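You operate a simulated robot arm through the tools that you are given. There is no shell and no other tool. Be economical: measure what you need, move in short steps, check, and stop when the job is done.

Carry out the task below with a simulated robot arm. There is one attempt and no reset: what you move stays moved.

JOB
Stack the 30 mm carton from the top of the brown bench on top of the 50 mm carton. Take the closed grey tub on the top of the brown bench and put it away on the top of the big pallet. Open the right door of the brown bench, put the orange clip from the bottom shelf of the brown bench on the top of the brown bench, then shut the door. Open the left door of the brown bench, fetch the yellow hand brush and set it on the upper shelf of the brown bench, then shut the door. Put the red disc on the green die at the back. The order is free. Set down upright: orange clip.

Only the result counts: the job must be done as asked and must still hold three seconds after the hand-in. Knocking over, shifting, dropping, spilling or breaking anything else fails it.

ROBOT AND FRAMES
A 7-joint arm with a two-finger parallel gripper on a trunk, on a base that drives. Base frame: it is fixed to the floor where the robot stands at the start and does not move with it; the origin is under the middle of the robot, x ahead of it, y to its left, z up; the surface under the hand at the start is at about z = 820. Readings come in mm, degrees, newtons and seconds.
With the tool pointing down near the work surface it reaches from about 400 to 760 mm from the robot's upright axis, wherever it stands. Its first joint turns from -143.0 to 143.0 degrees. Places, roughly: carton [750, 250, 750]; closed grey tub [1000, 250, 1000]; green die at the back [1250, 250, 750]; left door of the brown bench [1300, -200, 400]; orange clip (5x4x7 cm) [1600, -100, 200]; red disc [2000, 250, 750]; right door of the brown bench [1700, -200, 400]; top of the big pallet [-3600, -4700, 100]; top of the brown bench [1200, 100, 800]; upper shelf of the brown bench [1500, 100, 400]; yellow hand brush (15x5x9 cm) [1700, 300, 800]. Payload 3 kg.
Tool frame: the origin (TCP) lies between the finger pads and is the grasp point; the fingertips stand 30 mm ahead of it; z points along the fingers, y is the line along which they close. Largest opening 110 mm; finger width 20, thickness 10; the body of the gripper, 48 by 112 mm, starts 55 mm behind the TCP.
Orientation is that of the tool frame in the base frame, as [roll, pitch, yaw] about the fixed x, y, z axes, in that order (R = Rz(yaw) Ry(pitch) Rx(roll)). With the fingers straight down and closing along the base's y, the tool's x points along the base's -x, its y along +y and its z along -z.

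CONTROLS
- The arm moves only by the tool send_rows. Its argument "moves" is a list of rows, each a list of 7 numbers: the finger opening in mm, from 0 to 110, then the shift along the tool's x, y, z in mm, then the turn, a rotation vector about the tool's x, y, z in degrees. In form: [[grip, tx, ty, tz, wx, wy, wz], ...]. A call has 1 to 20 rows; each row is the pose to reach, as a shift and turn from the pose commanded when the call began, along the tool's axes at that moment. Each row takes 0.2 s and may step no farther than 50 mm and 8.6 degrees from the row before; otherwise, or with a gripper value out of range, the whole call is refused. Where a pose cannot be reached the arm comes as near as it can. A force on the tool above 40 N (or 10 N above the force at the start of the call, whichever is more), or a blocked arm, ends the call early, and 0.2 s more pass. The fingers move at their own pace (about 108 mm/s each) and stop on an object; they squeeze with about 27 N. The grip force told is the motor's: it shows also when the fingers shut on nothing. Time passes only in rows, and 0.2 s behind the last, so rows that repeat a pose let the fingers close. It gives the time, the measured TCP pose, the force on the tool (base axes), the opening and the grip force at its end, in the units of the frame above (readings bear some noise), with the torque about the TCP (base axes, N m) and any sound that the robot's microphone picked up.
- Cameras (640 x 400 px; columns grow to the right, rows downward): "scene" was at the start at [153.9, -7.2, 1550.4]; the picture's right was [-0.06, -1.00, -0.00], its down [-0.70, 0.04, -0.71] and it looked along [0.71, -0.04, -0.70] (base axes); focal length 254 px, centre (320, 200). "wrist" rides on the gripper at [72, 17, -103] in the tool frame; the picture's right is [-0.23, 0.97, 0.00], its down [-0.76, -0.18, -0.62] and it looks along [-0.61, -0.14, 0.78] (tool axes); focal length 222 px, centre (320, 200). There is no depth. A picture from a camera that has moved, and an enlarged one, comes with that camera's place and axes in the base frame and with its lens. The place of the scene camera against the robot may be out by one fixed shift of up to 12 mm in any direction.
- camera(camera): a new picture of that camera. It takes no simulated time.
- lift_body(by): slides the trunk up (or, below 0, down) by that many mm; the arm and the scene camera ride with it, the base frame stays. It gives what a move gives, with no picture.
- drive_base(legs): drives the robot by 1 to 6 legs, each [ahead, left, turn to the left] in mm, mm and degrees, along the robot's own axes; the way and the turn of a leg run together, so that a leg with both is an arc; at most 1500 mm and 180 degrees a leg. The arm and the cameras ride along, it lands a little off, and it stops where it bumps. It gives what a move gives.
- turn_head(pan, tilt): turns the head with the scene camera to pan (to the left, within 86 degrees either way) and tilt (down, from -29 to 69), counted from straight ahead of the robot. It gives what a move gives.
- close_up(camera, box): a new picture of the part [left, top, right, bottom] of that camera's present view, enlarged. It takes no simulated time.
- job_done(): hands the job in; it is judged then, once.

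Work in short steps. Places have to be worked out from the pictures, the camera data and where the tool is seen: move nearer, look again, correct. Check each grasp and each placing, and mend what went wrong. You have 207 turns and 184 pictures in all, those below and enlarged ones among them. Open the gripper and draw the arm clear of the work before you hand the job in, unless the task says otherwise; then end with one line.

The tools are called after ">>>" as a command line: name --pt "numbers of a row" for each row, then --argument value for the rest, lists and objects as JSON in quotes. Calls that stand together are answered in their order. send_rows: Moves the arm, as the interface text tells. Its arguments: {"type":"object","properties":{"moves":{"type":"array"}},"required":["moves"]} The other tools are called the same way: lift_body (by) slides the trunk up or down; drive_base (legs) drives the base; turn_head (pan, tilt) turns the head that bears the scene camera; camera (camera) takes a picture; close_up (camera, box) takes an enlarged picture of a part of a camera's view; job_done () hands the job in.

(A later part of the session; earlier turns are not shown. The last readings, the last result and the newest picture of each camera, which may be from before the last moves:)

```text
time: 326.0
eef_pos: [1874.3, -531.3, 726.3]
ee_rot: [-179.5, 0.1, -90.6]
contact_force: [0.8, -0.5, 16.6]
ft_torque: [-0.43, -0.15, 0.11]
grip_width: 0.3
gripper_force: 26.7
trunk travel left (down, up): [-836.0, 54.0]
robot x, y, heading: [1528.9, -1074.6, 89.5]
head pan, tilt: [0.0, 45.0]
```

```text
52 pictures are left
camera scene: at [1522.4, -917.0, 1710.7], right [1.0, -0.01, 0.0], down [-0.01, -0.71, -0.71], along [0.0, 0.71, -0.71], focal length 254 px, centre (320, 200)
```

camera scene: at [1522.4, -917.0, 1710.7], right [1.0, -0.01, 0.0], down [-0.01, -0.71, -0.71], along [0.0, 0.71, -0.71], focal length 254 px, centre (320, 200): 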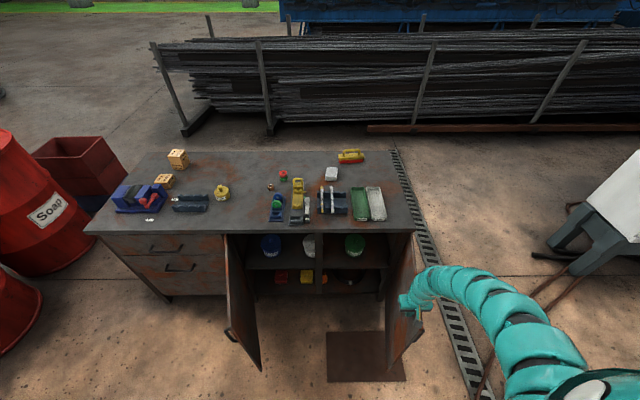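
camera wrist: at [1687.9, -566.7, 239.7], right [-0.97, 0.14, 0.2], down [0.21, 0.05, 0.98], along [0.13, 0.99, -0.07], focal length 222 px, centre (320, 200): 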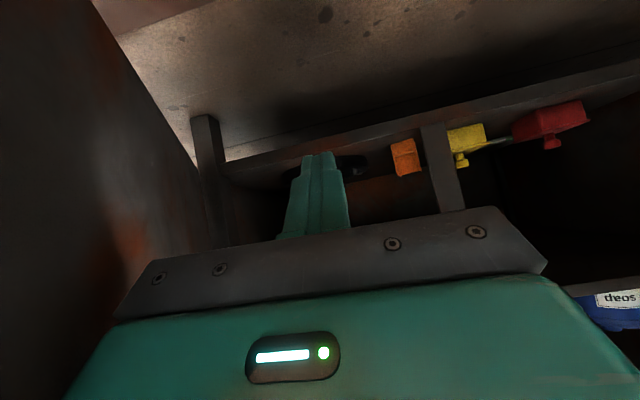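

Right door now ~85° open. I'll lift off, bring the hand to the middle, lower the trunk, and then set up the yawed and tilted approach pose.

>>> send_rows --pt "0 0 0 -30 0 0 0" --pt "0 0 10 -60 0 0 0" --pt "0 -20 50 -60 0 0 0" --pt "0 -40 90 -60 0 0 0" --pt "40 -60 135 -60 0 0 0" --pt "60 -80 180 -60 0 0 0" --pt "80 -100 225 -60 0 0 0" --pt "80 -100 265 -60 0 0 0"

>>> lift_body --by -400

>>> send_rows --pt "80 0 0 0 0 -8 0" --pt "80 0 0 0 0 -16 0" --pt "80 0 0 0 0 -24 0" --pt "80 0 0 0 0 -32 0" --pt "80 0 0 0 0 -40 0" --pt "80 0 0 0 0 -48 0" --pt "80 0 0 0 0 -56 0"

```text
time: 327.8
eef_pos: [1607.4, -426.1, 778.7]
ee_rot: [-179.1, 0.0, -90.8]
contact_force: [-0.3, -0.4, 0.0]
ft_torque: [0.0, -0.01, 0.01]
grip_width: 79.8
gripper_force: 0.0
trunk travel left (down, up): [-836.0, 54.0]
robot x, y, heading: [1529.2, -1071.2, 89.7]
head pan, tilt: [0.0, 45.0]
```

```text
time: 331.6
eef_pos: [1607.8, -426.7, 378.2]
ee_rot: [-179.3, -0.1, -90.6]
contact_force: [0.3, 0.3, -0.3]
ft_torque: [0.0, 0.03, 0.0]
grip_width: 80.1
gripper_force: 0.1
trunk travel left (down, up): [-436.0, 454.0]
robot x, y, heading: [1528.1, -1073.8, 89.7]
head pan, tilt: [0.0, 45.0]
```

```text
time: 333.2
eef_pos: [1607.1, -427.8, 378.1]
ee_rot: [-178.9, 56.0, -89.7]
contact_force: [0.1, -0.1, -0.2]
ft_torque: [0.0, 0.02, 0.03]
grip_width: 79.9
gripper_force: 0.1
trunk travel left (down, up): [-436.0, 454.0]
robot x, y, heading: [1528.1, -1075.1, 89.4]
head pan, tilt: [0.0, 45.0]
```

>>> send_rows --pt "80 0 0 0 -6.64 0 -4.48" --pt "80 0 0 0 -13.3 0 -8.96" --pt "80 0 0 0 -19.9 0 -13.4" --pt "80 0 0 0 -26.6 0 -17.9" --pt "80 0 0 0 -33.2 0 -22.4" --pt "80 0 0 0 -33.2 0 -22.4"

>>> lift_body --by -190

>>> camera --camera "wrist"

>>> camera --camera "scene"

```text
time: 334.6
eef_pos: [1607.4, -426.2, 378.5]
ee_rot: [-179.3, 55.5, -49.9]
contact_force: [-0.8, 0.2, 0.2]
ft_torque: [-0.02, -0.01, 0.03]
grip_width: 80.3
gripper_force: 0.0
trunk travel left (down, up): [-436.0, 454.0]
robot x, y, heading: [1529.2, -1070.9, 89.6]
head pan, tilt: [0.0, 45.0]
```

```text
time: 336.7
eef_pos: [1605.7, -427.3, 189.4]
ee_rot: [-179.2, 55.3, -49.9]
contact_force: [0.6, -0.1, -0.1]
ft_torque: [0.04, 0.01, -0.02]
grip_width: 79.8
gripper_force: 0.2
trunk travel left (down, up): [-246.0, 644.0]
robot x, y, heading: [1526.8, -1070.7, 89.6]
head pan, tilt: [0.0, 45.0]
```

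```text
51 pictures are left
camera wrist: at [1674.6, -534.7, 186.7], right [-0.83, -0.52, 0.18], down [0.18, 0.04, 0.98], along [-0.52, 0.85, 0.06], focal length 222 px, centre (320, 200)
```

wrist: 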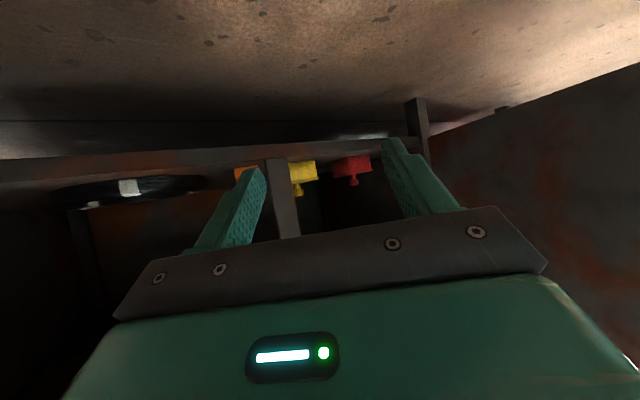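

```text
50 pictures are left
camera scene: at [1520.4, -914.1, 1120.5], right [1.0, -0.01, 0.0], down [-0.01, -0.71, -0.71], along [0.0, 0.71, -0.71], focal length 254 px, centre (320, 200)
```

scene: 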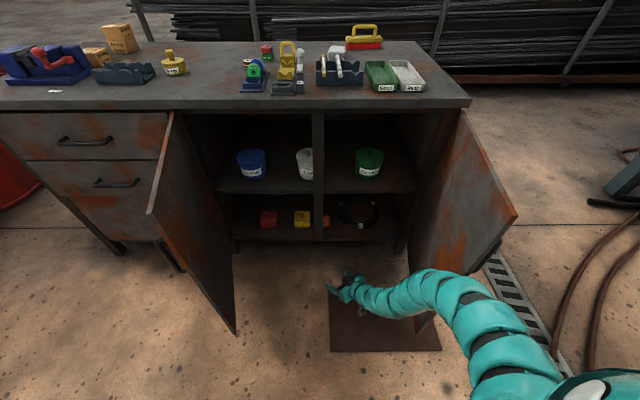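

Both doors are wide open. Zoom on the clip from this new scene viewpoint.

>>> close_up --camera "scene" --box '[250, 190, 390, 250]'

>>> close_up --camera "wrist" --box '[220, 140, 360, 210]'

```text
4.57 times, centred on (320, 220) of scene
camera zoom: at [1520.4, -914.1, 1120.5], right [1.0, -0.01, 0.0], down [-0.01, -0.71, -0.71], along [0.0, 0.71, -0.71], focal length 1162 px, centre (320, 109)
```

zoom: 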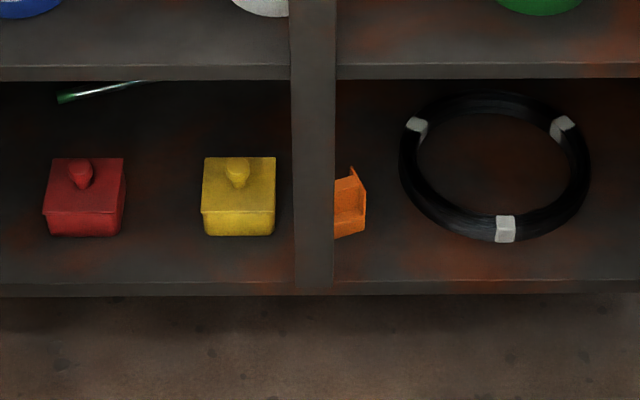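

```text
4.57 times, centred on (290, 175) of wrist
camera zoom: at [1674.6, -534.7, 186.7], right [-0.83, -0.52, 0.18], down [0.18, 0.04, 0.98], along [-0.52, 0.85, 0.06], focal length 1015 px, centre (457, 314)
```

zoom: 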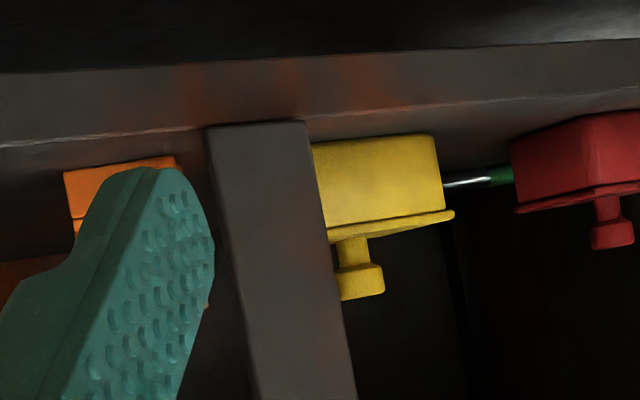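

I'll compare the seen gripper position with its known pose, to calibrate the scene view.

>>> close_up --camera "scene" --box '[310, 250, 390, 310]'

```text
6.67 times, centred on (350, 280) of scene
camera zoom: at [1520.4, -914.1, 1120.5], right [1.0, -0.01, 0.0], down [-0.01, -0.71, -0.71], along [0.0, 0.71, -0.71], focal length 1694 px, centre (120, -333)
```

zoom: 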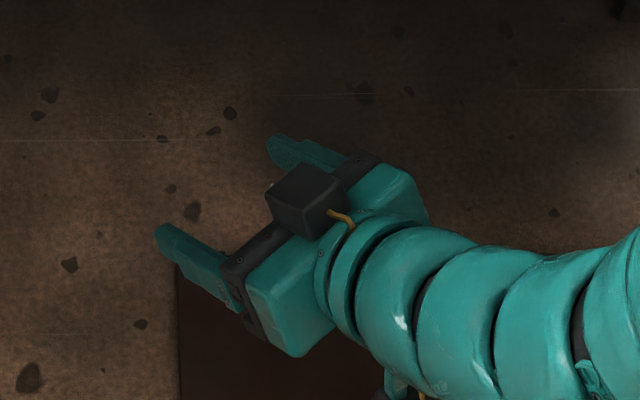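

Post is thin; clip front ≈ y -126, spanning about x 1544–1586, turned ~12°. I'll go in diagonally: first to a point 110 mm short along the approach line, then check.

>>> drive_base --legs '[[234, -31, 0]]'

>>> camera --camera "wrist"

```text
time: 338.5
eef_pos: [1640.3, -187.0, 189.3]
ee_rot: [-179.3, 55.6, -49.9]
contact_force: [0.4, -0.1, -0.8]
ft_torque: [0.01, 0.0, 0.01]
grip_width: 80.0
gripper_force: 0.1
trunk travel left (down, up): [-246.0, 644.0]
robot x, y, heading: [1563.1, -833.0, 89.5]
head pan, tilt: [0.0, 45.0]
```

```text
46 pictures are left
camera wrist: at [1708.4, -293.6, 186.7], right [-0.84, -0.52, 0.18], down [0.18, 0.04, 0.98], along [-0.52, 0.85, 0.06], focal length 222 px, centre (320, 200)
```

wrist: 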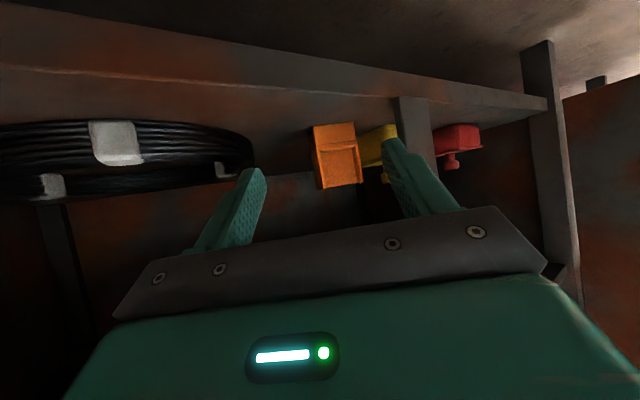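

The clip is well centred on the approach line, but I'm a bit high. I'll lower 20 mm, then go in diagonally.

>>> lift_body --by -20

>>> drive_base --legs '[[77, 72, 0]]'

>>> camera --camera "wrist"

```text
time: 339.1
eef_pos: [1640.5, -185.4, 169.6]
ee_rot: [-179.2, 55.6, -49.8]
contact_force: [0.1, -0.6, 0.6]
ft_torque: [0.02, -0.01, 0.04]
grip_width: 80.0
gripper_force: 0.0
trunk travel left (down, up): [-226.0, 664.0]
robot x, y, heading: [1558.2, -829.7, 89.9]
head pan, tilt: [0.0, 45.0]
```

```text
time: 340.3
eef_pos: [1570.2, -109.1, 169.3]
ee_rot: [-179.2, 55.5, -50.0]
contact_force: [2.4, 1.4, -1.2]
ft_torque: [-0.06, 0.05, 0.06]
grip_width: 79.9
gripper_force: 0.0
trunk travel left (down, up): [-226.0, 664.0]
robot x, y, heading: [1493.8, -755.0, 89.4]
head pan, tilt: [0.0, 45.0]
```

```text
45 pictures are left
camera wrist: at [1637.4, -217.0, 166.6], right [-0.84, -0.52, 0.18], down [0.18, 0.04, 0.98], along [-0.52, 0.85, 0.06], focal length 222 px, centre (320, 200)
```

wrist: 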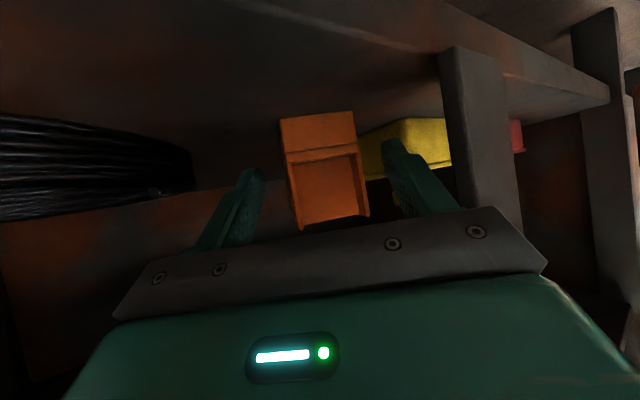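

Clip is squarely between the fingers. I'll advance 12 mm and close.

>>> send_rows --pt "80 -4 0 5 0 0 0" --pt "80 -7 0 10 0 0 0" --pt "50 -7 0 10 0 0 0" --pt "20 -7 0 10 0 0 0" --pt "20 -7 0 10 0 0 0" --pt "20 -7 0 10 0 0 0"

>>> camera --camera "wrist"

```text
time: 341.7
eef_pos: [1563.1, -98.6, 169.6]
ee_rot: [-179.1, 55.5, -49.9]
contact_force: [-0.2, 0.5, 2.8]
ft_torque: [0.08, 0.01, -0.02]
grip_width: 44.8
gripper_force: 26.9
trunk travel left (down, up): [-226.0, 664.0]
robot x, y, heading: [1489.7, -754.0, 89.4]
head pan, tilt: [0.0, 45.0]
```

```text
44 pictures are left
camera wrist: at [1629.9, -207.0, 167.0], right [-0.84, -0.52, 0.18], down [0.18, 0.04, 0.98], along [-0.52, 0.85, 0.06], focal length 222 px, centre (320, 200)
```

wrist: 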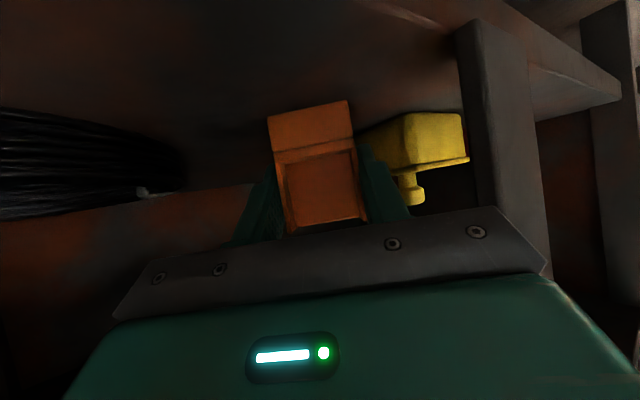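

Clip gripped (44.8 mm). I'll lift it 25 mm, back out along the same diagonal, and retreat.

>>> lift_body --by 22

>>> drive_base --legs '[[-80, -72, 0], [-450, 0, 0]]'

>>> lift_body --by 400

>>> lift_body --by 240

>>> camera --camera "scene"

```text
time: 342.4
eef_pos: [1562.8, -100.7, 191.1]
ee_rot: [-179.2, 55.5, -49.9]
contact_force: [0.2, 0.0, 0.5]
ft_torque: [0.0, -0.01, -0.05]
grip_width: 44.8
gripper_force: 27.0
trunk travel left (down, up): [-248.0, 642.0]
robot x, y, heading: [1490.6, -754.9, 89.8]
head pan, tilt: [0.0, 45.0]
```

```text
time: 345.9
eef_pos: [1624.2, -636.1, 192.5]
ee_rot: [-179.2, 55.5, -48.9]
contact_force: [0.0, 0.6, -1.0]
ft_torque: [0.01, -0.01, 0.01]
grip_width: 44.5
gripper_force: 26.7
trunk travel left (down, up): [-248.0, 642.0]
robot x, y, heading: [1564.6, -1296.5, 90.6]
head pan, tilt: [0.0, 45.0]
```

```text
time: 349.8
eef_pos: [1624.3, -635.9, 590.4]
ee_rot: [-179.1, 55.5, -49.0]
contact_force: [-0.3, -0.1, -0.4]
ft_torque: [-0.01, 0.01, 0.0]
grip_width: 44.5
gripper_force: 26.5
trunk travel left (down, up): [-648.0, 242.0]
robot x, y, heading: [1561.7, -1291.8, 90.7]
head pan, tilt: [0.0, 45.0]
```

```text
time: 352.2
eef_pos: [1623.8, -635.9, 831.0]
ee_rot: [-179.2, 55.4, -49.0]
contact_force: [-0.7, -0.2, -0.7]
ft_torque: [-0.02, -0.02, 0.04]
grip_width: 44.4
gripper_force: 27.0
trunk travel left (down, up): [-888.0, 2.0]
robot x, y, heading: [1562.2, -1292.4, 90.9]
head pan, tilt: [0.0, 45.0]
```

```text
43 pictures are left
camera scene: at [1553.7, -1134.0, 1762.4], right [1.0, 0.01, 0.0], down [0.01, -0.71, -0.71], along [-0.01, 0.71, -0.71], focal length 254 px, centre (320, 200)
```

scene: 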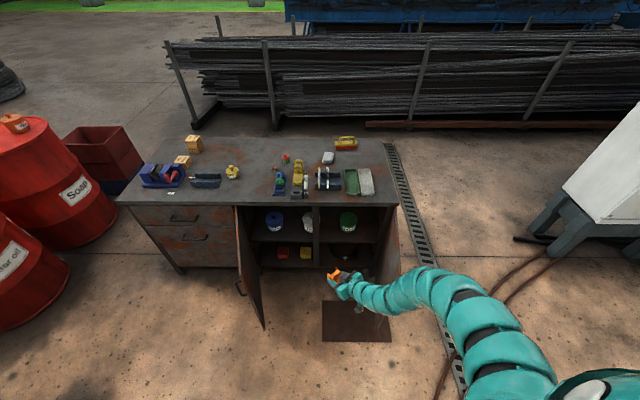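

Clip is out and upright. Since I must go round to the back for the brush anyway, I'll place the clip from there, where there's open space. First I'll raise the hand well above the bench level.

>>> send_rows --pt "20 -35 0 -24 0 0 0" --pt "20 -70 0 -48 0 0 0" --pt "20 -105 0 -72 0 0 0" --pt "20 -140 0 -96 0 0 0" --pt "20 -175 0 -120 0 0 0" --pt "20 -206 0 -141 0 0 0"

>>> drive_base --legs '[[0, 0, -90.9], [-700, 150, 0]]'

```text
time: 353.6
eef_pos: [1630.3, -559.9, 999.4]
ee_rot: [-179.2, 55.5, -49.0]
contact_force: [0.6, -0.2, -0.6]
ft_torque: [-0.01, 0.01, 0.01]
grip_width: 44.5
gripper_force: 27.1
out of reach, approached as far as the arm can: row 2, 3, 4, 5, 6
trunk travel left (down, up): [-888.0, 2.0]
robot x, y, heading: [1560.9, -1293.8, 90.9]
head pan, tilt: [0.0, 45.0]
```

```text
time: 361.5
eef_pos: [1596.6, -1224.3, 998.0]
ee_rot: [-179.2, 55.5, -142.1]
contact_force: [0.0, -0.3, -0.1]
ft_torque: [0.01, 0.02, 0.01]
grip_width: 44.2
gripper_force: 27.3
trunk travel left (down, up): [-888.0, 2.0]
robot x, y, heading: [866.2, -1117.0, -2.7]
head pan, tilt: [0.0, 45.0]
```

>>> drive_base --legs '[[0, 0, 2.7], [-100, 590, 0], [-750, 0, 0]]'

```text
time: 368.9
eef_pos: [746.9, -599.5, 998.5]
ee_rot: [-179.2, 55.5, -138.4]
contact_force: [-0.4, 0.0, 0.0]
ft_torque: [0.01, 0.01, 0.02]
grip_width: 44.4
gripper_force: 27.2
trunk travel left (down, up): [-888.0, 2.0]
robot x, y, heading: [10.5, -536.2, 1.2]
head pan, tilt: [0.0, 45.0]
```

>>> drive_base --legs '[[0, 470, -1.2], [5, 480, 0], [100, 380, 0], [0, 380, 0], [1400, 0, 0], [0, 0, -90]]'

>>> camera --camera "scene"

```text
time: 388.7
eef_pos: [1456.6, 437.6, 998.3]
ee_rot: [-179.2, 55.6, 131.4]
contact_force: [-0.2, 1.1, -0.7]
ft_torque: [0.04, -0.02, 0.01]
grip_width: 44.6
gripper_force: 27.1
trunk travel left (down, up): [-888.0, 2.0]
robot x, y, heading: [1520.6, 1173.3, -89.2]
head pan, tilt: [0.0, 45.0]
```

```text
42 pictures are left
camera scene: at [1514.8, 1008.4, 1762.4], right [-1.0, -0.02, 0.0], down [-0.01, 0.71, -0.71], along [0.01, -0.71, -0.71], focal length 254 px, centre (320, 200)
```

scene: 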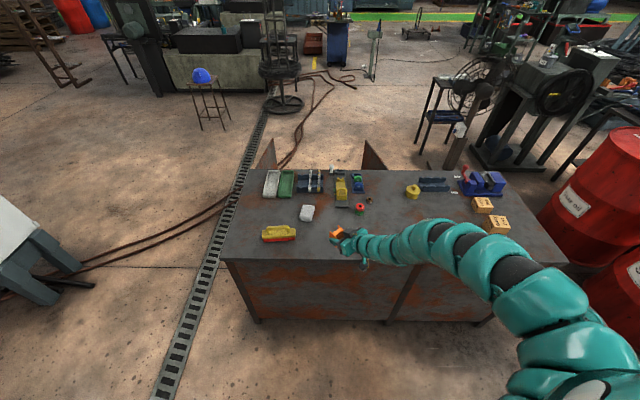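

Clear space near (1480, 290). I'll drive in so the clip is above it, then lower the trunk.

>>> drive_base --legs '[[148, 20, 0]]'

>>> lift_body --by -125

>>> close_up --camera "scene" --box '[240, 170, 400, 290]'

```text
time: 390.1
eef_pos: [1478.2, 285.8, 998.4]
ee_rot: [-179.4, 55.4, 131.2]
contact_force: [-1.4, -0.5, -0.7]
ft_torque: [-0.01, -0.02, -0.01]
grip_width: 44.5
gripper_force: 27.0
trunk travel left (down, up): [-888.0, 2.0]
robot x, y, heading: [1543.6, 1022.2, -89.5]
head pan, tilt: [0.0, 45.0]
```

```text
time: 391.6
eef_pos: [1476.7, 286.0, 874.6]
ee_rot: [-179.2, 55.6, 131.2]
contact_force: [0.4, -0.7, -1.4]
ft_torque: [-0.01, 0.0, -0.01]
grip_width: 44.2
gripper_force: 27.0
trunk travel left (down, up): [-763.0, 127.0]
robot x, y, heading: [1542.8, 1018.5, -89.2]
head pan, tilt: [0.0, 45.0]
```

```text
3.33 times, centred on (320, 230) of scene
camera zoom: at [1536.9, 858.0, 1637.5], right [-1.0, -0.01, 0.0], down [-0.01, 0.71, -0.71], along [0.01, -0.71, -0.71], focal length 847 px, centre (320, 100)
```

zoom: 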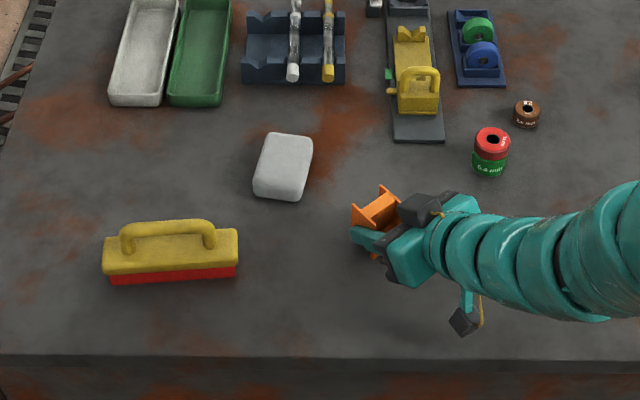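

Clear all round. I'll lower in small steps.

>>> send_rows --pt "20 4 0 2.8 0 0 0" --pt "20 8.2 0 5.6 0 0 0" --pt "20 12.4 0 8.5 0 0 0" --pt "20 12.4 0 8.5 0 0 0"

>>> send_rows --pt "20 2 0 1.4 0 0 0" --pt "20 4 0 2.8 0 0 0" --pt "20 4 0 2.8 0 0 0"

>>> close_up --camera "scene" --box '[300, 210, 360, 260]'

```text
time: 392.6
eef_pos: [1478.3, 286.0, 861.4]
ee_rot: [-178.9, 55.8, 131.4]
contact_force: [-1.8, -6.7, 19.9]
ft_torque: [-0.3, -0.25, -0.1]
grip_width: 44.7
gripper_force: 27.1
trunk travel left (down, up): [-763.0, 127.0]
robot x, y, heading: [1544.6, 1018.9, -89.3]
head pan, tilt: [0.0, 45.0]
```

```text
time: 393.4
eef_pos: [1478.5, 286.2, 855.9]
ee_rot: [-179.1, 55.4, 131.4]
contact_force: [-2.3, 0.4, 17.8]
ft_torque: [-0.02, -0.22, -0.03]
grip_width: 44.6
gripper_force: 27.3
trunk travel left (down, up): [-763.0, 127.0]
robot x, y, heading: [1542.1, 1018.2, -89.0]
head pan, tilt: [0.0, 45.0]
```

```text
8.00 times, centred on (330, 235) of scene
camera zoom: at [1536.6, 860.3, 1637.7], right [-1.0, -0.01, 0.0], down [-0.01, 0.71, -0.71], along [0.01, -0.71, -0.71], focal length 2033 px, centre (240, -80)
```

zoom: 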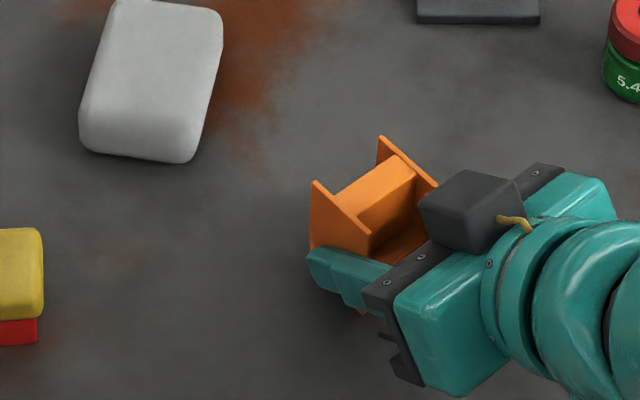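

Clip is standing on the bench. I'll open and withdraw along the tool axis.

>>> send_rows --pt "55 0 0 0 0 0 0" --pt "75 0 0 0 0 0 0" --pt "75 0 0 -2 0 0 0" --pt "75 0 0 -25 0 0 0" --pt "75 0 0 -60 0 0 0" --pt "75 0 0 -100 0 0 0"

>>> close_up --camera "scene" --box '[240, 190, 400, 290]'

```text
time: 394.8
eef_pos: [1429.0, 296.7, 868.3]
ee_rot: [-179.5, 55.5, 131.3]
contact_force: [0.3, -0.6, 0.5]
ft_torque: [-0.02, -0.01, -0.01]
grip_width: 75.0
gripper_force: 0.1
out of reach, approached as far as the arm can: row 4, 5, 6
trunk travel left (down, up): [-763.0, 127.0]
robot x, y, heading: [1543.1, 1021.2, -89.2]
head pan, tilt: [0.0, 45.0]
```

```text
4.00 times, centred on (320, 240) of scene
camera zoom: at [1537.0, 857.8, 1637.4], right [-1.0, -0.01, 0.0], down [-0.01, 0.71, -0.71], along [0.01, -0.71, -0.71], focal length 1016 px, centre (320, 40)
```

zoom: 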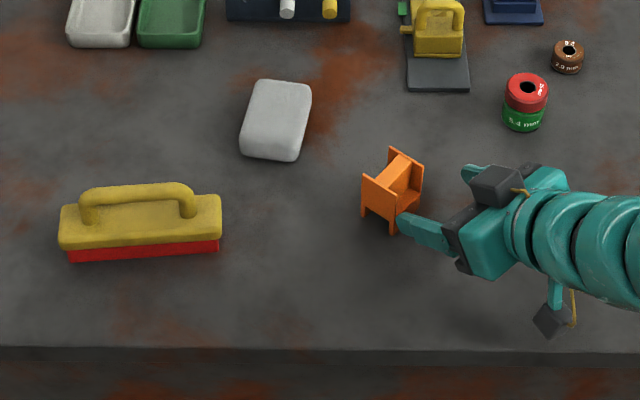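

Clip stands upright on the bench. For the brush, I want the tool pointing along the brush's length, so I'll raise, turn the base to heading ≈ -35°, and move so the hand is over the brush (≈ (1716, 314)).

>>> lift_body --by 127

>>> drive_base --legs '[[-120, 0, 0], [0, 0, 53.7], [-103, -458, 0]]'

>>> turn_head --pan 0 --tilt 45

>>> camera --camera "wrist"

>>> camera --camera "scene"

```text
time: 396.4
eef_pos: [1429.2, 296.8, 995.6]
ee_rot: [-179.3, 55.5, 131.4]
contact_force: [0.1, -0.3, -0.1]
ft_torque: [-0.03, -0.02, 0.0]
grip_width: 74.5
gripper_force: 0.1
trunk travel left (down, up): [-890.0, 0.0]
robot x, y, heading: [1540.8, 1021.0, -89.4]
head pan, tilt: [0.0, 45.0]
```

```text
time: 402.4
eef_pos: [1715.5, 310.4, 994.5]
ee_rot: [-179.3, 55.5, -174.4]
contact_force: [0.2, -0.8, -0.6]
ft_torque: [0.02, 0.01, 0.01]
grip_width: 74.9
gripper_force: 0.0
trunk travel left (down, up): [-890.0, 0.0]
robot x, y, heading: [1193.0, 825.5, -35.0]
head pan, tilt: [0.0, 45.0]
```

```text
time: 403.0
eef_pos: [1716.2, 310.4, 995.8]
ee_rot: [-179.2, 55.5, -174.4]
contact_force: [0.4, 0.1, 0.2]
ft_torque: [0.01, -0.02, -0.01]
grip_width: 74.8
gripper_force: 0.1
trunk travel left (down, up): [-890.0, 0.0]
robot x, y, heading: [1193.6, 825.0, -35.0]
head pan, tilt: [0.0, 45.0]
```

```text
38 pictures are left
camera wrist: at [1588.6, 317.2, 992.9], right [0.04, 0.98, 0.18], down [-0.07, -0.18, 0.98], along [1.0, -0.05, 0.06], focal length 222 px, centre (320, 200)
```

wrist: 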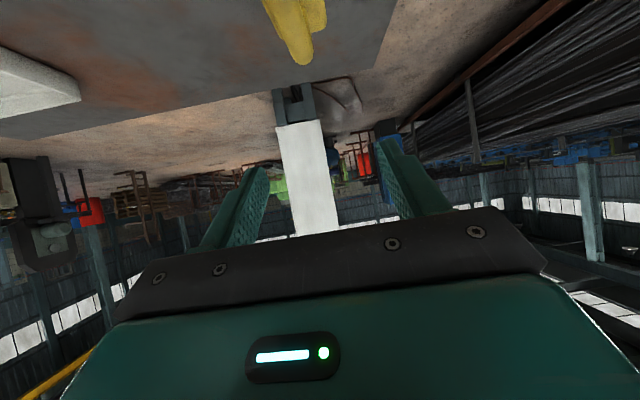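

```text
37 pictures are left
camera scene: at [1317.5, 731.3, 1764.4], right [-0.57, -0.82, 0.0], down [-0.58, 0.4, -0.71], along [0.58, -0.4, -0.71], focal length 254 px, centre (320, 200)
```

scene: 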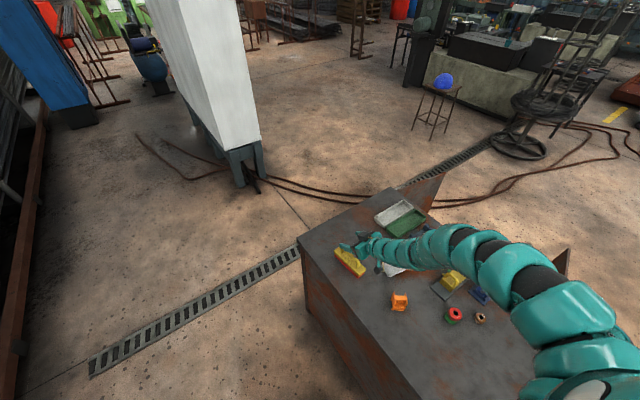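

Aligned roughly; the handle is about 6 mm toward +y. I'll lower 65 mm and take closer looks.

>>> lift_body --by -60

>>> close_up --camera "scene" --box '[310, 220, 430, 310]'

>>> camera --camera "wrist"

```text
time: 404.0
eef_pos: [1714.5, 310.0, 935.1]
ee_rot: [-179.3, 55.5, -174.5]
contact_force: [-0.2, -0.5, 1.0]
ft_torque: [0.01, 0.02, -0.01]
grip_width: 75.1
gripper_force: 0.0
trunk travel left (down, up): [-830.0, 60.0]
robot x, y, heading: [1191.1, 821.4, -34.8]
head pan, tilt: [0.0, 45.0]
```

```text
4.44 times, centred on (370, 265) of scene
camera zoom: at [1317.5, 731.7, 1704.4], right [-0.57, -0.82, 0.0], down [-0.58, 0.4, -0.71], along [0.58, -0.4, -0.71], focal length 1129 px, centre (98, -89)
```

zoom: 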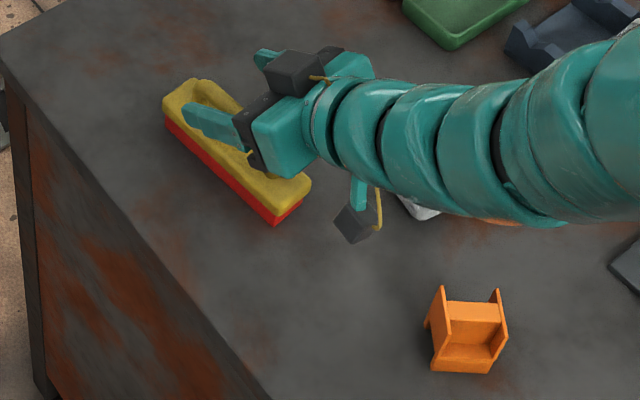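

```text
35 pictures are left
camera wrist: at [1588.6, 317.4, 933.0], right [0.04, 0.98, 0.18], down [-0.07, -0.18, 0.98], along [1.0, -0.05, 0.06], focal length 222 px, centre (320, 200)
```

wrist: 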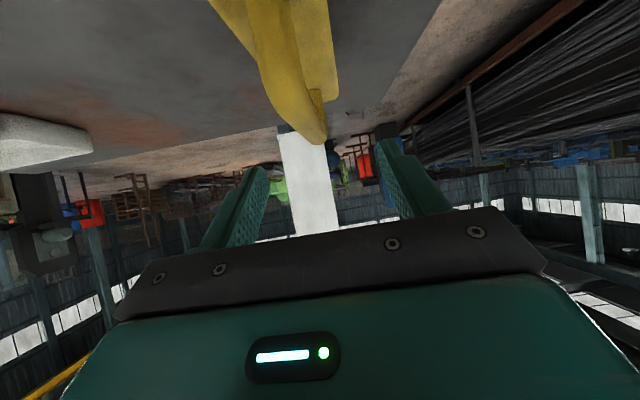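

The brush handle centre is ≈ (1706, 322), with its axis within 3° of the tool. I'll shift and lower to TCP z≈900, then close on the handle bar.

>>> send_rows --pt "75 2 11.7 -3 0 0 0" --pt "75 18 11.7 6 0 0 0" --pt "75 32.7 11.7 14 0 0 0" --pt "50 32.7 11.7 14 0 0 0" --pt "10 32.7 11.7 14 0 0 0" --pt "5 32.7 11.7 14 0 0 0" --pt "5 32.7 11.7 14 0 0 0"

>>> close_up --camera "scene" --box '[310, 220, 430, 310]'

```text
time: 405.6
eef_pos: [1707.7, 321.5, 899.5]
ee_rot: [-179.3, 55.5, -174.5]
contact_force: [-0.5, -0.4, 2.4]
ft_torque: [0.02, -0.07, 0.03]
grip_width: 15.6
gripper_force: 27.2
out of reach, approached as far as the arm can: row 1
trunk travel left (down, up): [-830.0, 60.0]
robot x, y, heading: [1195.4, 824.8, -34.5]
head pan, tilt: [0.0, 45.0]
```

```text
4.44 times, centred on (370, 265) of scene
camera zoom: at [1317.3, 731.5, 1704.5], right [-0.57, -0.82, 0.0], down [-0.58, 0.4, -0.71], along [0.58, -0.4, -0.71], focal length 1129 px, centre (98, -89)
```

zoom: 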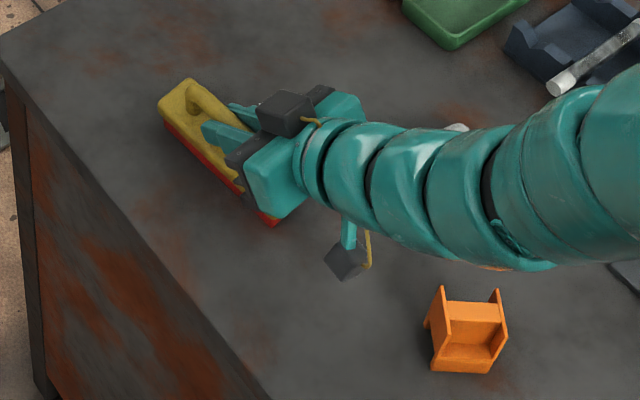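

Handle gripped (15.6 mm). I'll lift with trunk and arm, then verify.

>>> lift_body --by 60

>>> send_rows --pt "5 -16 0 -11 0 0 0" --pt "5 -33 0 -22 0 0 0" --pt "5 -50 0 -34 0 0 0" --pt "5 -66 0 -45 0 0 0"

>>> camera --camera "scene"

```text
time: 406.6
eef_pos: [1707.1, 320.8, 959.3]
ee_rot: [-179.5, 55.6, -174.4]
contact_force: [0.7, 0.7, -1.2]
ft_torque: [0.01, 0.03, 0.02]
grip_width: 15.5
gripper_force: 26.8
trunk travel left (down, up): [-890.0, 0.0]
robot x, y, heading: [1189.9, 825.2, -34.8]
head pan, tilt: [0.0, 45.0]
```

```text
time: 407.6
eef_pos: [1726.0, 302.9, 1010.1]
ee_rot: [-179.4, 55.6, -174.4]
contact_force: [0.0, -0.1, -1.5]
ft_torque: [0.02, 0.01, -0.02]
grip_width: 15.6
gripper_force: 27.0
out of reach, approached as far as the arm can: row 2, 3, 4
trunk travel left (down, up): [-890.0, 0.0]
robot x, y, heading: [1191.0, 825.6, -35.3]
head pan, tilt: [0.0, 45.0]
```

```text
33 pictures are left
camera scene: at [1317.8, 730.9, 1764.3], right [-0.57, -0.82, 0.0], down [-0.58, 0.4, -0.71], along [0.58, -0.4, -0.71], focal length 254 px, centre (320, 200)
```

scene: 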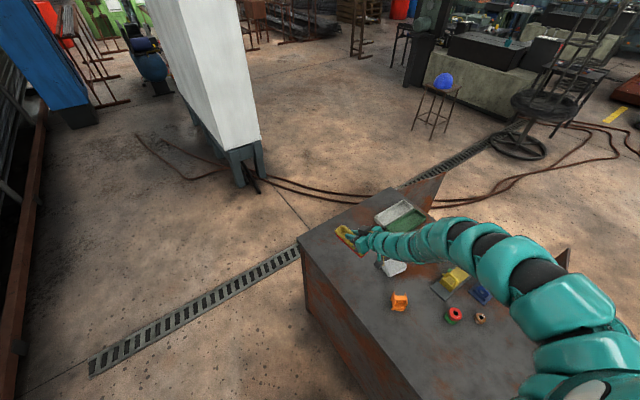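

Lifted (brush bottom ≈ 928). I'll leave the bench and pass the gap facing -y this time, so the brush stays off the bench-top items.

>>> drive_base --legs '[[-740, 0, 0], [0, 0, -54.7], [0, -500, 0]]'

```text
time: 416.8
eef_pos: [-69.5, 529.8, 1010.7]
ee_rot: [-179.3, 55.5, 129.6]
contact_force: [0.5, -0.5, -2.2]
ft_torque: [-0.01, 0.0, -0.01]
grip_width: 15.5
gripper_force: 27.2
trunk travel left (down, up): [-890.0, 0.0]
robot x, y, heading: [69.6, 1262.9, -91.1]
head pan, tilt: [0.0, 45.0]
```

>>> drive_base --legs '[[300, 20, 1.1], [350, 0, 0]]'

```text
time: 420.7
eef_pos: [-46.5, -125.9, 1011.2]
ee_rot: [-179.4, 55.5, 130.3]
contact_force: [0.4, -0.7, -2.1]
ft_torque: [0.06, 0.03, 0.0]
grip_width: 15.4
gripper_force: 27.0
trunk travel left (down, up): [-890.0, 0.0]
robot x, y, heading: [81.1, 609.9, -90.5]
head pan, tilt: [0.0, 45.0]
```

>>> drive_base --legs '[[330, 0, 0.5], [330, 0, 0], [0, 0, 45]]'

```text
time: 426.8
eef_pos: [512.4, -679.5, 1011.3]
ee_rot: [-179.3, 55.5, 175.1]
contact_force: [0.0, 0.0, -2.1]
ft_torque: [-0.02, -0.01, 0.03]
grip_width: 15.4
gripper_force: 27.7
trunk travel left (down, up): [-890.0, 0.0]
robot x, y, heading: [86.0, -71.2, -45.5]
head pan, tilt: [0.0, 45.0]
```

>>> drive_base --legs '[[117, -179, 0], [0, 0, 45.5], [0, -260, 0], [590, 0, 0], [0, -480, 0]]'

```text
time: 437.4
eef_pos: [1370.5, -1138.0, 1010.7]
ee_rot: [-179.4, 55.6, -138.5]
contact_force: [0.7, -1.0, -1.4]
ft_torque: [-0.01, 0.01, -0.03]
grip_width: 15.2
gripper_force: 27.4
trunk travel left (down, up): [-890.0, 0.0]
robot x, y, heading: [632.0, -1023.8, 0.8]
head pan, tilt: [0.0, 45.0]
```

Before going to the cabinet, I'll set the arm pose in free space: tool pointing straight ahead, hand shifted left 250 mm and down 100 mm, so the base can stay between the open doors.

>>> send_rows --pt "5 0 0 0 6.6 0 4.5" --pt "5 0 0 0 13.2 0 9" --pt "5 0 0 0 19.8 0 13.6" --pt "5 0 0 0 26.4 0 18.1" --pt "5 0 0 0 33 0 22.6" --pt "5 0 0 0 33 0 22.6"

>>> send_rows --pt "5 20 35 14 0 0 0" --pt "5 40 70 28 0 0 0" --pt "5 60 105 42 0 0 0" --pt "5 82 140 57 0 0 0" --pt "5 82 180 57 0 0 0" --pt "5 82 220 57 0 0 0" --pt "5 82 255 57 0 0 0"

```text
time: 438.8
eef_pos: [1402.7, -1133.1, 984.3]
ee_rot: [-179.4, 55.6, -178.7]
contact_force: [0.7, -1.3, -1.8]
ft_torque: [-0.01, -0.01, 0.01]
grip_width: 15.3
gripper_force: 26.9
out of reach, approached as far as the arm can: row 1, 2, 3, 4, 5, 6
trunk travel left (down, up): [-890.0, 0.0]
robot x, y, heading: [632.8, -1025.8, 0.8]
head pan, tilt: [0.0, 45.0]
```

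```text
time: 440.4
eef_pos: [1398.0, -888.9, 897.6]
ee_rot: [-179.4, 55.8, -178.5]
contact_force: [0.6, 0.8, -1.9]
ft_torque: [-0.01, 0.03, -0.03]
grip_width: 15.5
gripper_force: 26.9
out of reach, approached as far as the arm can: row 7
trunk travel left (down, up): [-890.0, 0.0]
robot x, y, heading: [630.8, -1023.2, 1.1]
head pan, tilt: [0.0, 45.0]
```

>>> drive_base --legs '[[870, -290, 0], [0, 0, 88.9]]'

>>> lift_body --by -352

>>> camera --camera "scene"

>>> camera --camera "wrist"

```text
time: 449.2
eef_pos: [1376.2, -533.8, 898.1]
ee_rot: [-179.5, 55.8, -87.6]
contact_force: [-0.1, -0.5, -1.7]
ft_torque: [-0.04, -0.03, -0.02]
grip_width: 15.4
gripper_force: 27.0
trunk travel left (down, up): [-890.0, 0.0]
robot x, y, heading: [1526.3, -1298.6, 92.0]
head pan, tilt: [0.0, 45.0]
```

```text
time: 452.6
eef_pos: [1377.7, -534.9, 546.6]
ee_rot: [-179.4, 56.0, -87.6]
contact_force: [0.3, -0.5, -2.7]
ft_torque: [-0.01, -0.03, 0.01]
grip_width: 15.3
gripper_force: 27.0
trunk travel left (down, up): [-538.0, 352.0]
robot x, y, heading: [1527.5, -1295.4, 91.9]
head pan, tilt: [0.0, 45.0]
```

```text
32 pictures are left
camera scene: at [1512.3, -1138.0, 1412.4], right [1.0, 0.03, 0.0], down [0.02, -0.71, -0.71], along [-0.02, 0.71, -0.71], focal length 254 px, centre (320, 200)
```

scene: 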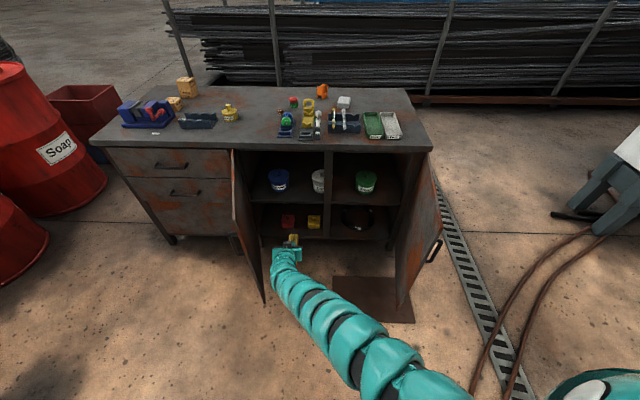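

```text
31 pictures are left
camera wrist: at [1364.2, -660.6, 543.1], right [-0.98, 0.09, 0.18], down [0.17, -0.08, 0.98], along [0.11, 0.99, 0.06], focal length 222 px, centre (320, 200)
```

wrist: 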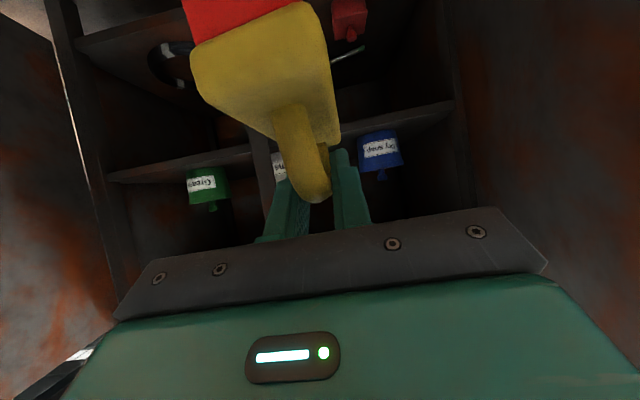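

The gap between the blue and white tubs is centred at x≈1378 and the brush is level. I'll drive in straight, in two legs.

>>> drive_base --legs '[[300, -10, 0]]'

>>> close_up --camera "scene" --box '[220, 130, 440, 300]'

```text
time: 454.7
eef_pos: [1372.3, -234.1, 546.8]
ee_rot: [-179.4, 55.7, -87.3]
contact_force: [-0.2, -0.3, -1.9]
ft_torque: [-0.02, 0.03, 0.0]
grip_width: 15.5
gripper_force: 26.9
trunk travel left (down, up): [-538.0, 352.0]
robot x, y, heading: [1526.2, -993.4, 92.4]
head pan, tilt: [0.0, 45.0]
```

```text
2.35 times, centred on (330, 215) of scene
camera zoom: at [1510.8, -836.8, 1412.3], right [1.0, 0.04, 0.0], down [0.03, -0.71, -0.71], along [-0.03, 0.71, -0.71], focal length 598 px, centre (296, 165)
```

zoom: 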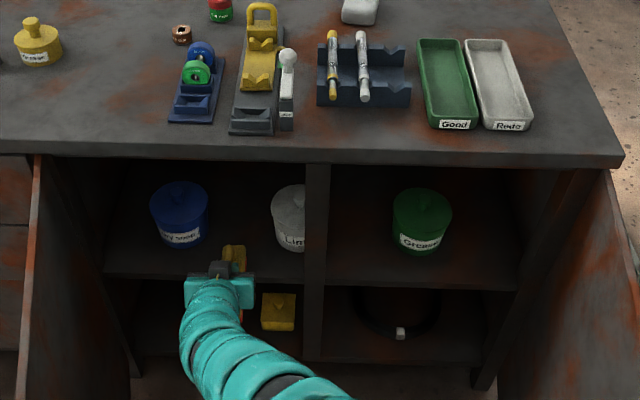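

Brush is mid-gap and clear of the shelf edge. I'll go the final 140 mm.

>>> drive_base --legs '[[140, -10, 0]]'

>>> close_up --camera "scene" --box '[220, 150, 400, 320]'

```text
time: 456.0
eef_pos: [1376.0, -92.0, 544.7]
ee_rot: [-179.4, 55.7, -87.1]
contact_force: [-0.3, 0.4, -1.4]
ft_torque: [-0.04, -0.04, -0.01]
grip_width: 15.6
gripper_force: 26.8
trunk travel left (down, up): [-538.0, 352.0]
robot x, y, heading: [1531.9, -853.3, 92.3]
head pan, tilt: [0.0, 45.0]
```

```text
2.35 times, centred on (310, 235) of scene
camera zoom: at [1515.2, -694.7, 1412.3], right [1.0, 0.04, 0.0], down [0.03, -0.71, -0.71], along [-0.03, 0.71, -0.71], focal length 598 px, centre (344, 118)
```

zoom: 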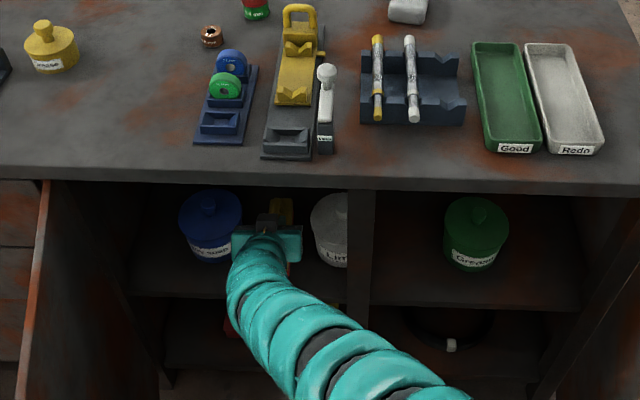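

In place. I'll lower in small steps to find the shelf.

>>> send_rows --pt "5 6 0 4 0 0 0" --pt "5 12 0 8 0 0 0" --pt "5 18 0 12 0 0 0" --pt "5 18 0 12 0 0 0"

>>> send_rows --pt "5 3.3 0 2.3 0 0 0" --pt "5 6.6 0 4.5 0 0 0" --pt "5 6.6 0 4.5 0 0 0"

>>> send_rows --pt "5 3.3 0 2.3 0 0 0" --pt "5 6.6 0 4.5 0 0 0" --pt "5 6.6 0 4.5 0 0 0"

```text
time: 457.0
eef_pos: [1376.2, -95.9, 542.1]
ee_rot: [-179.4, 55.8, -87.1]
contact_force: [0.7, 0.8, -2.5]
ft_torque: [-0.03, 0.05, 0.03]
grip_width: 15.5
gripper_force: 27.4
out of reach, approached as far as the arm can: row 1, 2, 3, 4
trunk travel left (down, up): [-538.0, 352.0]
robot x, y, heading: [1531.8, -856.7, 92.5]
head pan, tilt: [0.0, 45.0]
```

```text
time: 457.8
eef_pos: [1375.4, -96.2, 541.7]
ee_rot: [-179.5, 55.8, -87.2]
contact_force: [0.7, 0.2, -1.9]
ft_torque: [-0.03, 0.03, -0.01]
grip_width: 15.6
gripper_force: 27.2
out of reach, approached as far as the arm can: row 1, 2, 3
trunk travel left (down, up): [-538.0, 352.0]
robot x, y, heading: [1531.1, -855.4, 92.4]
head pan, tilt: [0.0, 45.0]
```

```text
time: 458.6
eef_pos: [1376.1, -96.5, 541.9]
ee_rot: [-179.4, 55.7, -87.1]
contact_force: [-0.8, -0.2, -2.1]
ft_torque: [0.0, 0.01, 0.03]
grip_width: 15.5
gripper_force: 27.0
out of reach, approached as far as the arm can: row 1, 2, 3
trunk travel left (down, up): [-538.0, 352.0]
robot x, y, heading: [1527.7, -852.6, 92.4]
head pan, tilt: [0.0, 45.0]
```

The arm is at its reach limit, so I'll lower with the trunk in small steps instead.

>>> lift_body --by -20

>>> lift_body --by -8

>>> lift_body --by -4

>>> camera --camera "wrist"

```text
time: 459.3
eef_pos: [1376.0, -96.9, 522.1]
ee_rot: [-179.3, 55.8, -87.1]
contact_force: [0.3, 0.5, -1.2]
ft_torque: [-0.06, 0.04, 0.02]
grip_width: 15.3
gripper_force: 27.0
trunk travel left (down, up): [-518.0, 372.0]
robot x, y, heading: [1529.8, -857.6, 92.5]
head pan, tilt: [0.0, 45.0]
```

```text
time: 459.8
eef_pos: [1377.4, -95.2, 518.6]
ee_rot: [-179.4, 56.0, -87.3]
contact_force: [3.5, 0.2, 20.0]
ft_torque: [0.27, -0.02, 0.11]
grip_width: 15.3
gripper_force: 27.4
trunk travel left (down, up): [-510.0, 380.0]
robot x, y, heading: [1531.6, -856.5, 92.4]
head pan, tilt: [0.0, 45.0]
```

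```text
time: 460.4
eef_pos: [1377.0, -96.4, 512.4]
ee_rot: [-179.5, 55.9, -87.3]
contact_force: [5.0, 3.5, 20.0]
ft_torque: [-0.07, 0.0, -0.1]
grip_width: 15.9
gripper_force: 27.6
trunk travel left (down, up): [-506.0, 384.0]
robot x, y, heading: [1528.8, -856.9, 92.3]
head pan, tilt: [0.0, 45.0]
```

```text
28 pictures are left
camera wrist: at [1366.0, -222.2, 509.3], right [-0.98, 0.09, 0.18], down [0.18, -0.08, 0.98], along [0.1, 0.99, 0.07], focal length 222 px, centre (320, 200)
```

wrist: 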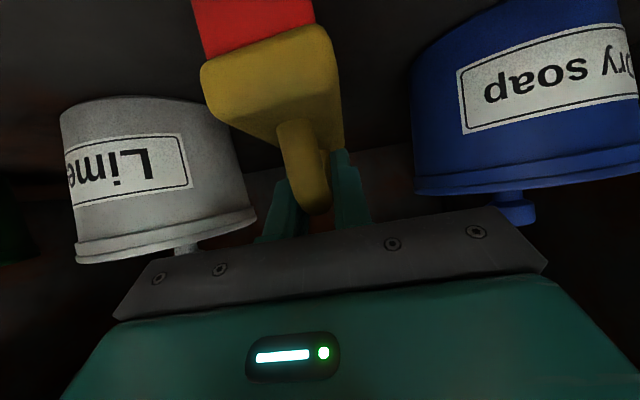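

The brush rests on the shelf between the tubs. I'll open, lift clear of the handle, and back out.

>>> send_rows --pt "30 0 0 0 0 0 0" --pt "50 0 0 0 0 0 0" --pt "50 0 0 0 0 0 0"

>>> lift_body --by 35

>>> drive_base --legs '[[-200, 0, 0]]'

>>> close_up --camera "scene" --box '[220, 120, 440, 290]'

>>> camera --camera "wrist"

```text
time: 461.2
eef_pos: [1376.5, -96.7, 509.8]
ee_rot: [-179.4, 55.6, -87.1]
contact_force: [0.2, -0.1, -0.1]
ft_torque: [-0.03, 0.0, -0.01]
grip_width: 50.1
gripper_force: 0.0
trunk travel left (down, up): [-506.0, 384.0]
robot x, y, heading: [1527.3, -853.3, 92.3]
head pan, tilt: [0.0, 45.0]
```

```text
time: 462.0
eef_pos: [1376.9, -96.4, 544.8]
ee_rot: [-179.4, 55.8, -87.1]
contact_force: [0.1, 0.8, -1.2]
ft_torque: [-0.01, 0.0, -0.01]
grip_width: 49.9
gripper_force: 0.1
trunk travel left (down, up): [-541.0, 349.0]
robot x, y, heading: [1528.9, -856.5, 92.4]
head pan, tilt: [0.0, 45.0]
```

```text
time: 463.5
eef_pos: [1385.8, -291.4, 546.5]
ee_rot: [-179.3, 55.8, -87.2]
contact_force: [0.0, -0.3, -0.6]
ft_torque: [0.01, 0.0, 0.03]
grip_width: 50.1
gripper_force: 0.0
trunk travel left (down, up): [-541.0, 349.0]
robot x, y, heading: [1534.4, -1050.1, 92.4]
head pan, tilt: [0.0, 45.0]
```

```text
2.35 times, centred on (330, 205) of scene
camera zoom: at [1523.3, -891.1, 1415.5], right [1.0, 0.04, 0.0], down [0.03, -0.71, -0.71], along [-0.03, 0.71, -0.71], focal length 598 px, centre (296, 188)
```

zoom: 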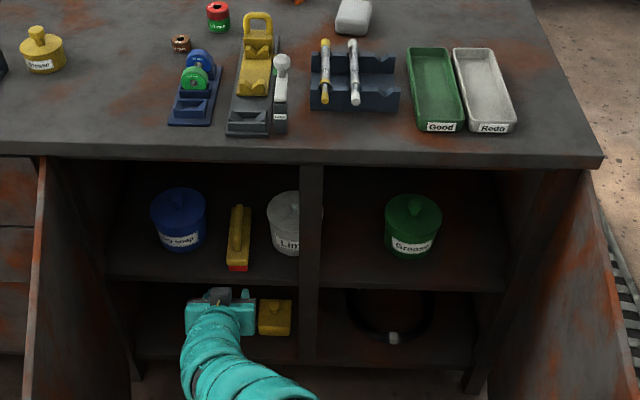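

```text
26 pictures are left
camera wrist: at [1373.7, -417.3, 543.1], right [-0.98, 0.09, 0.18], down [0.18, -0.08, 0.98], along [0.1, 0.99, 0.06], focal length 222 px, centre (320, 200)
```

wrist: 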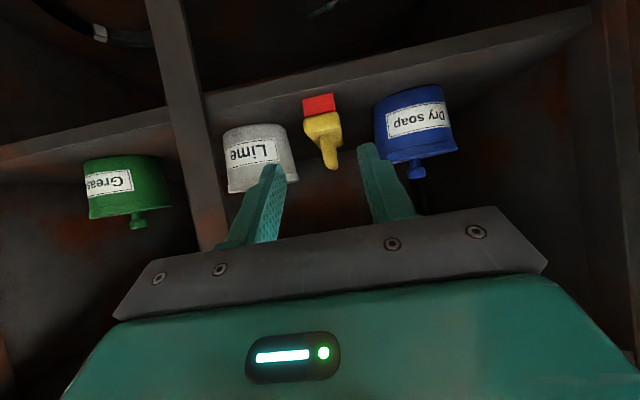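

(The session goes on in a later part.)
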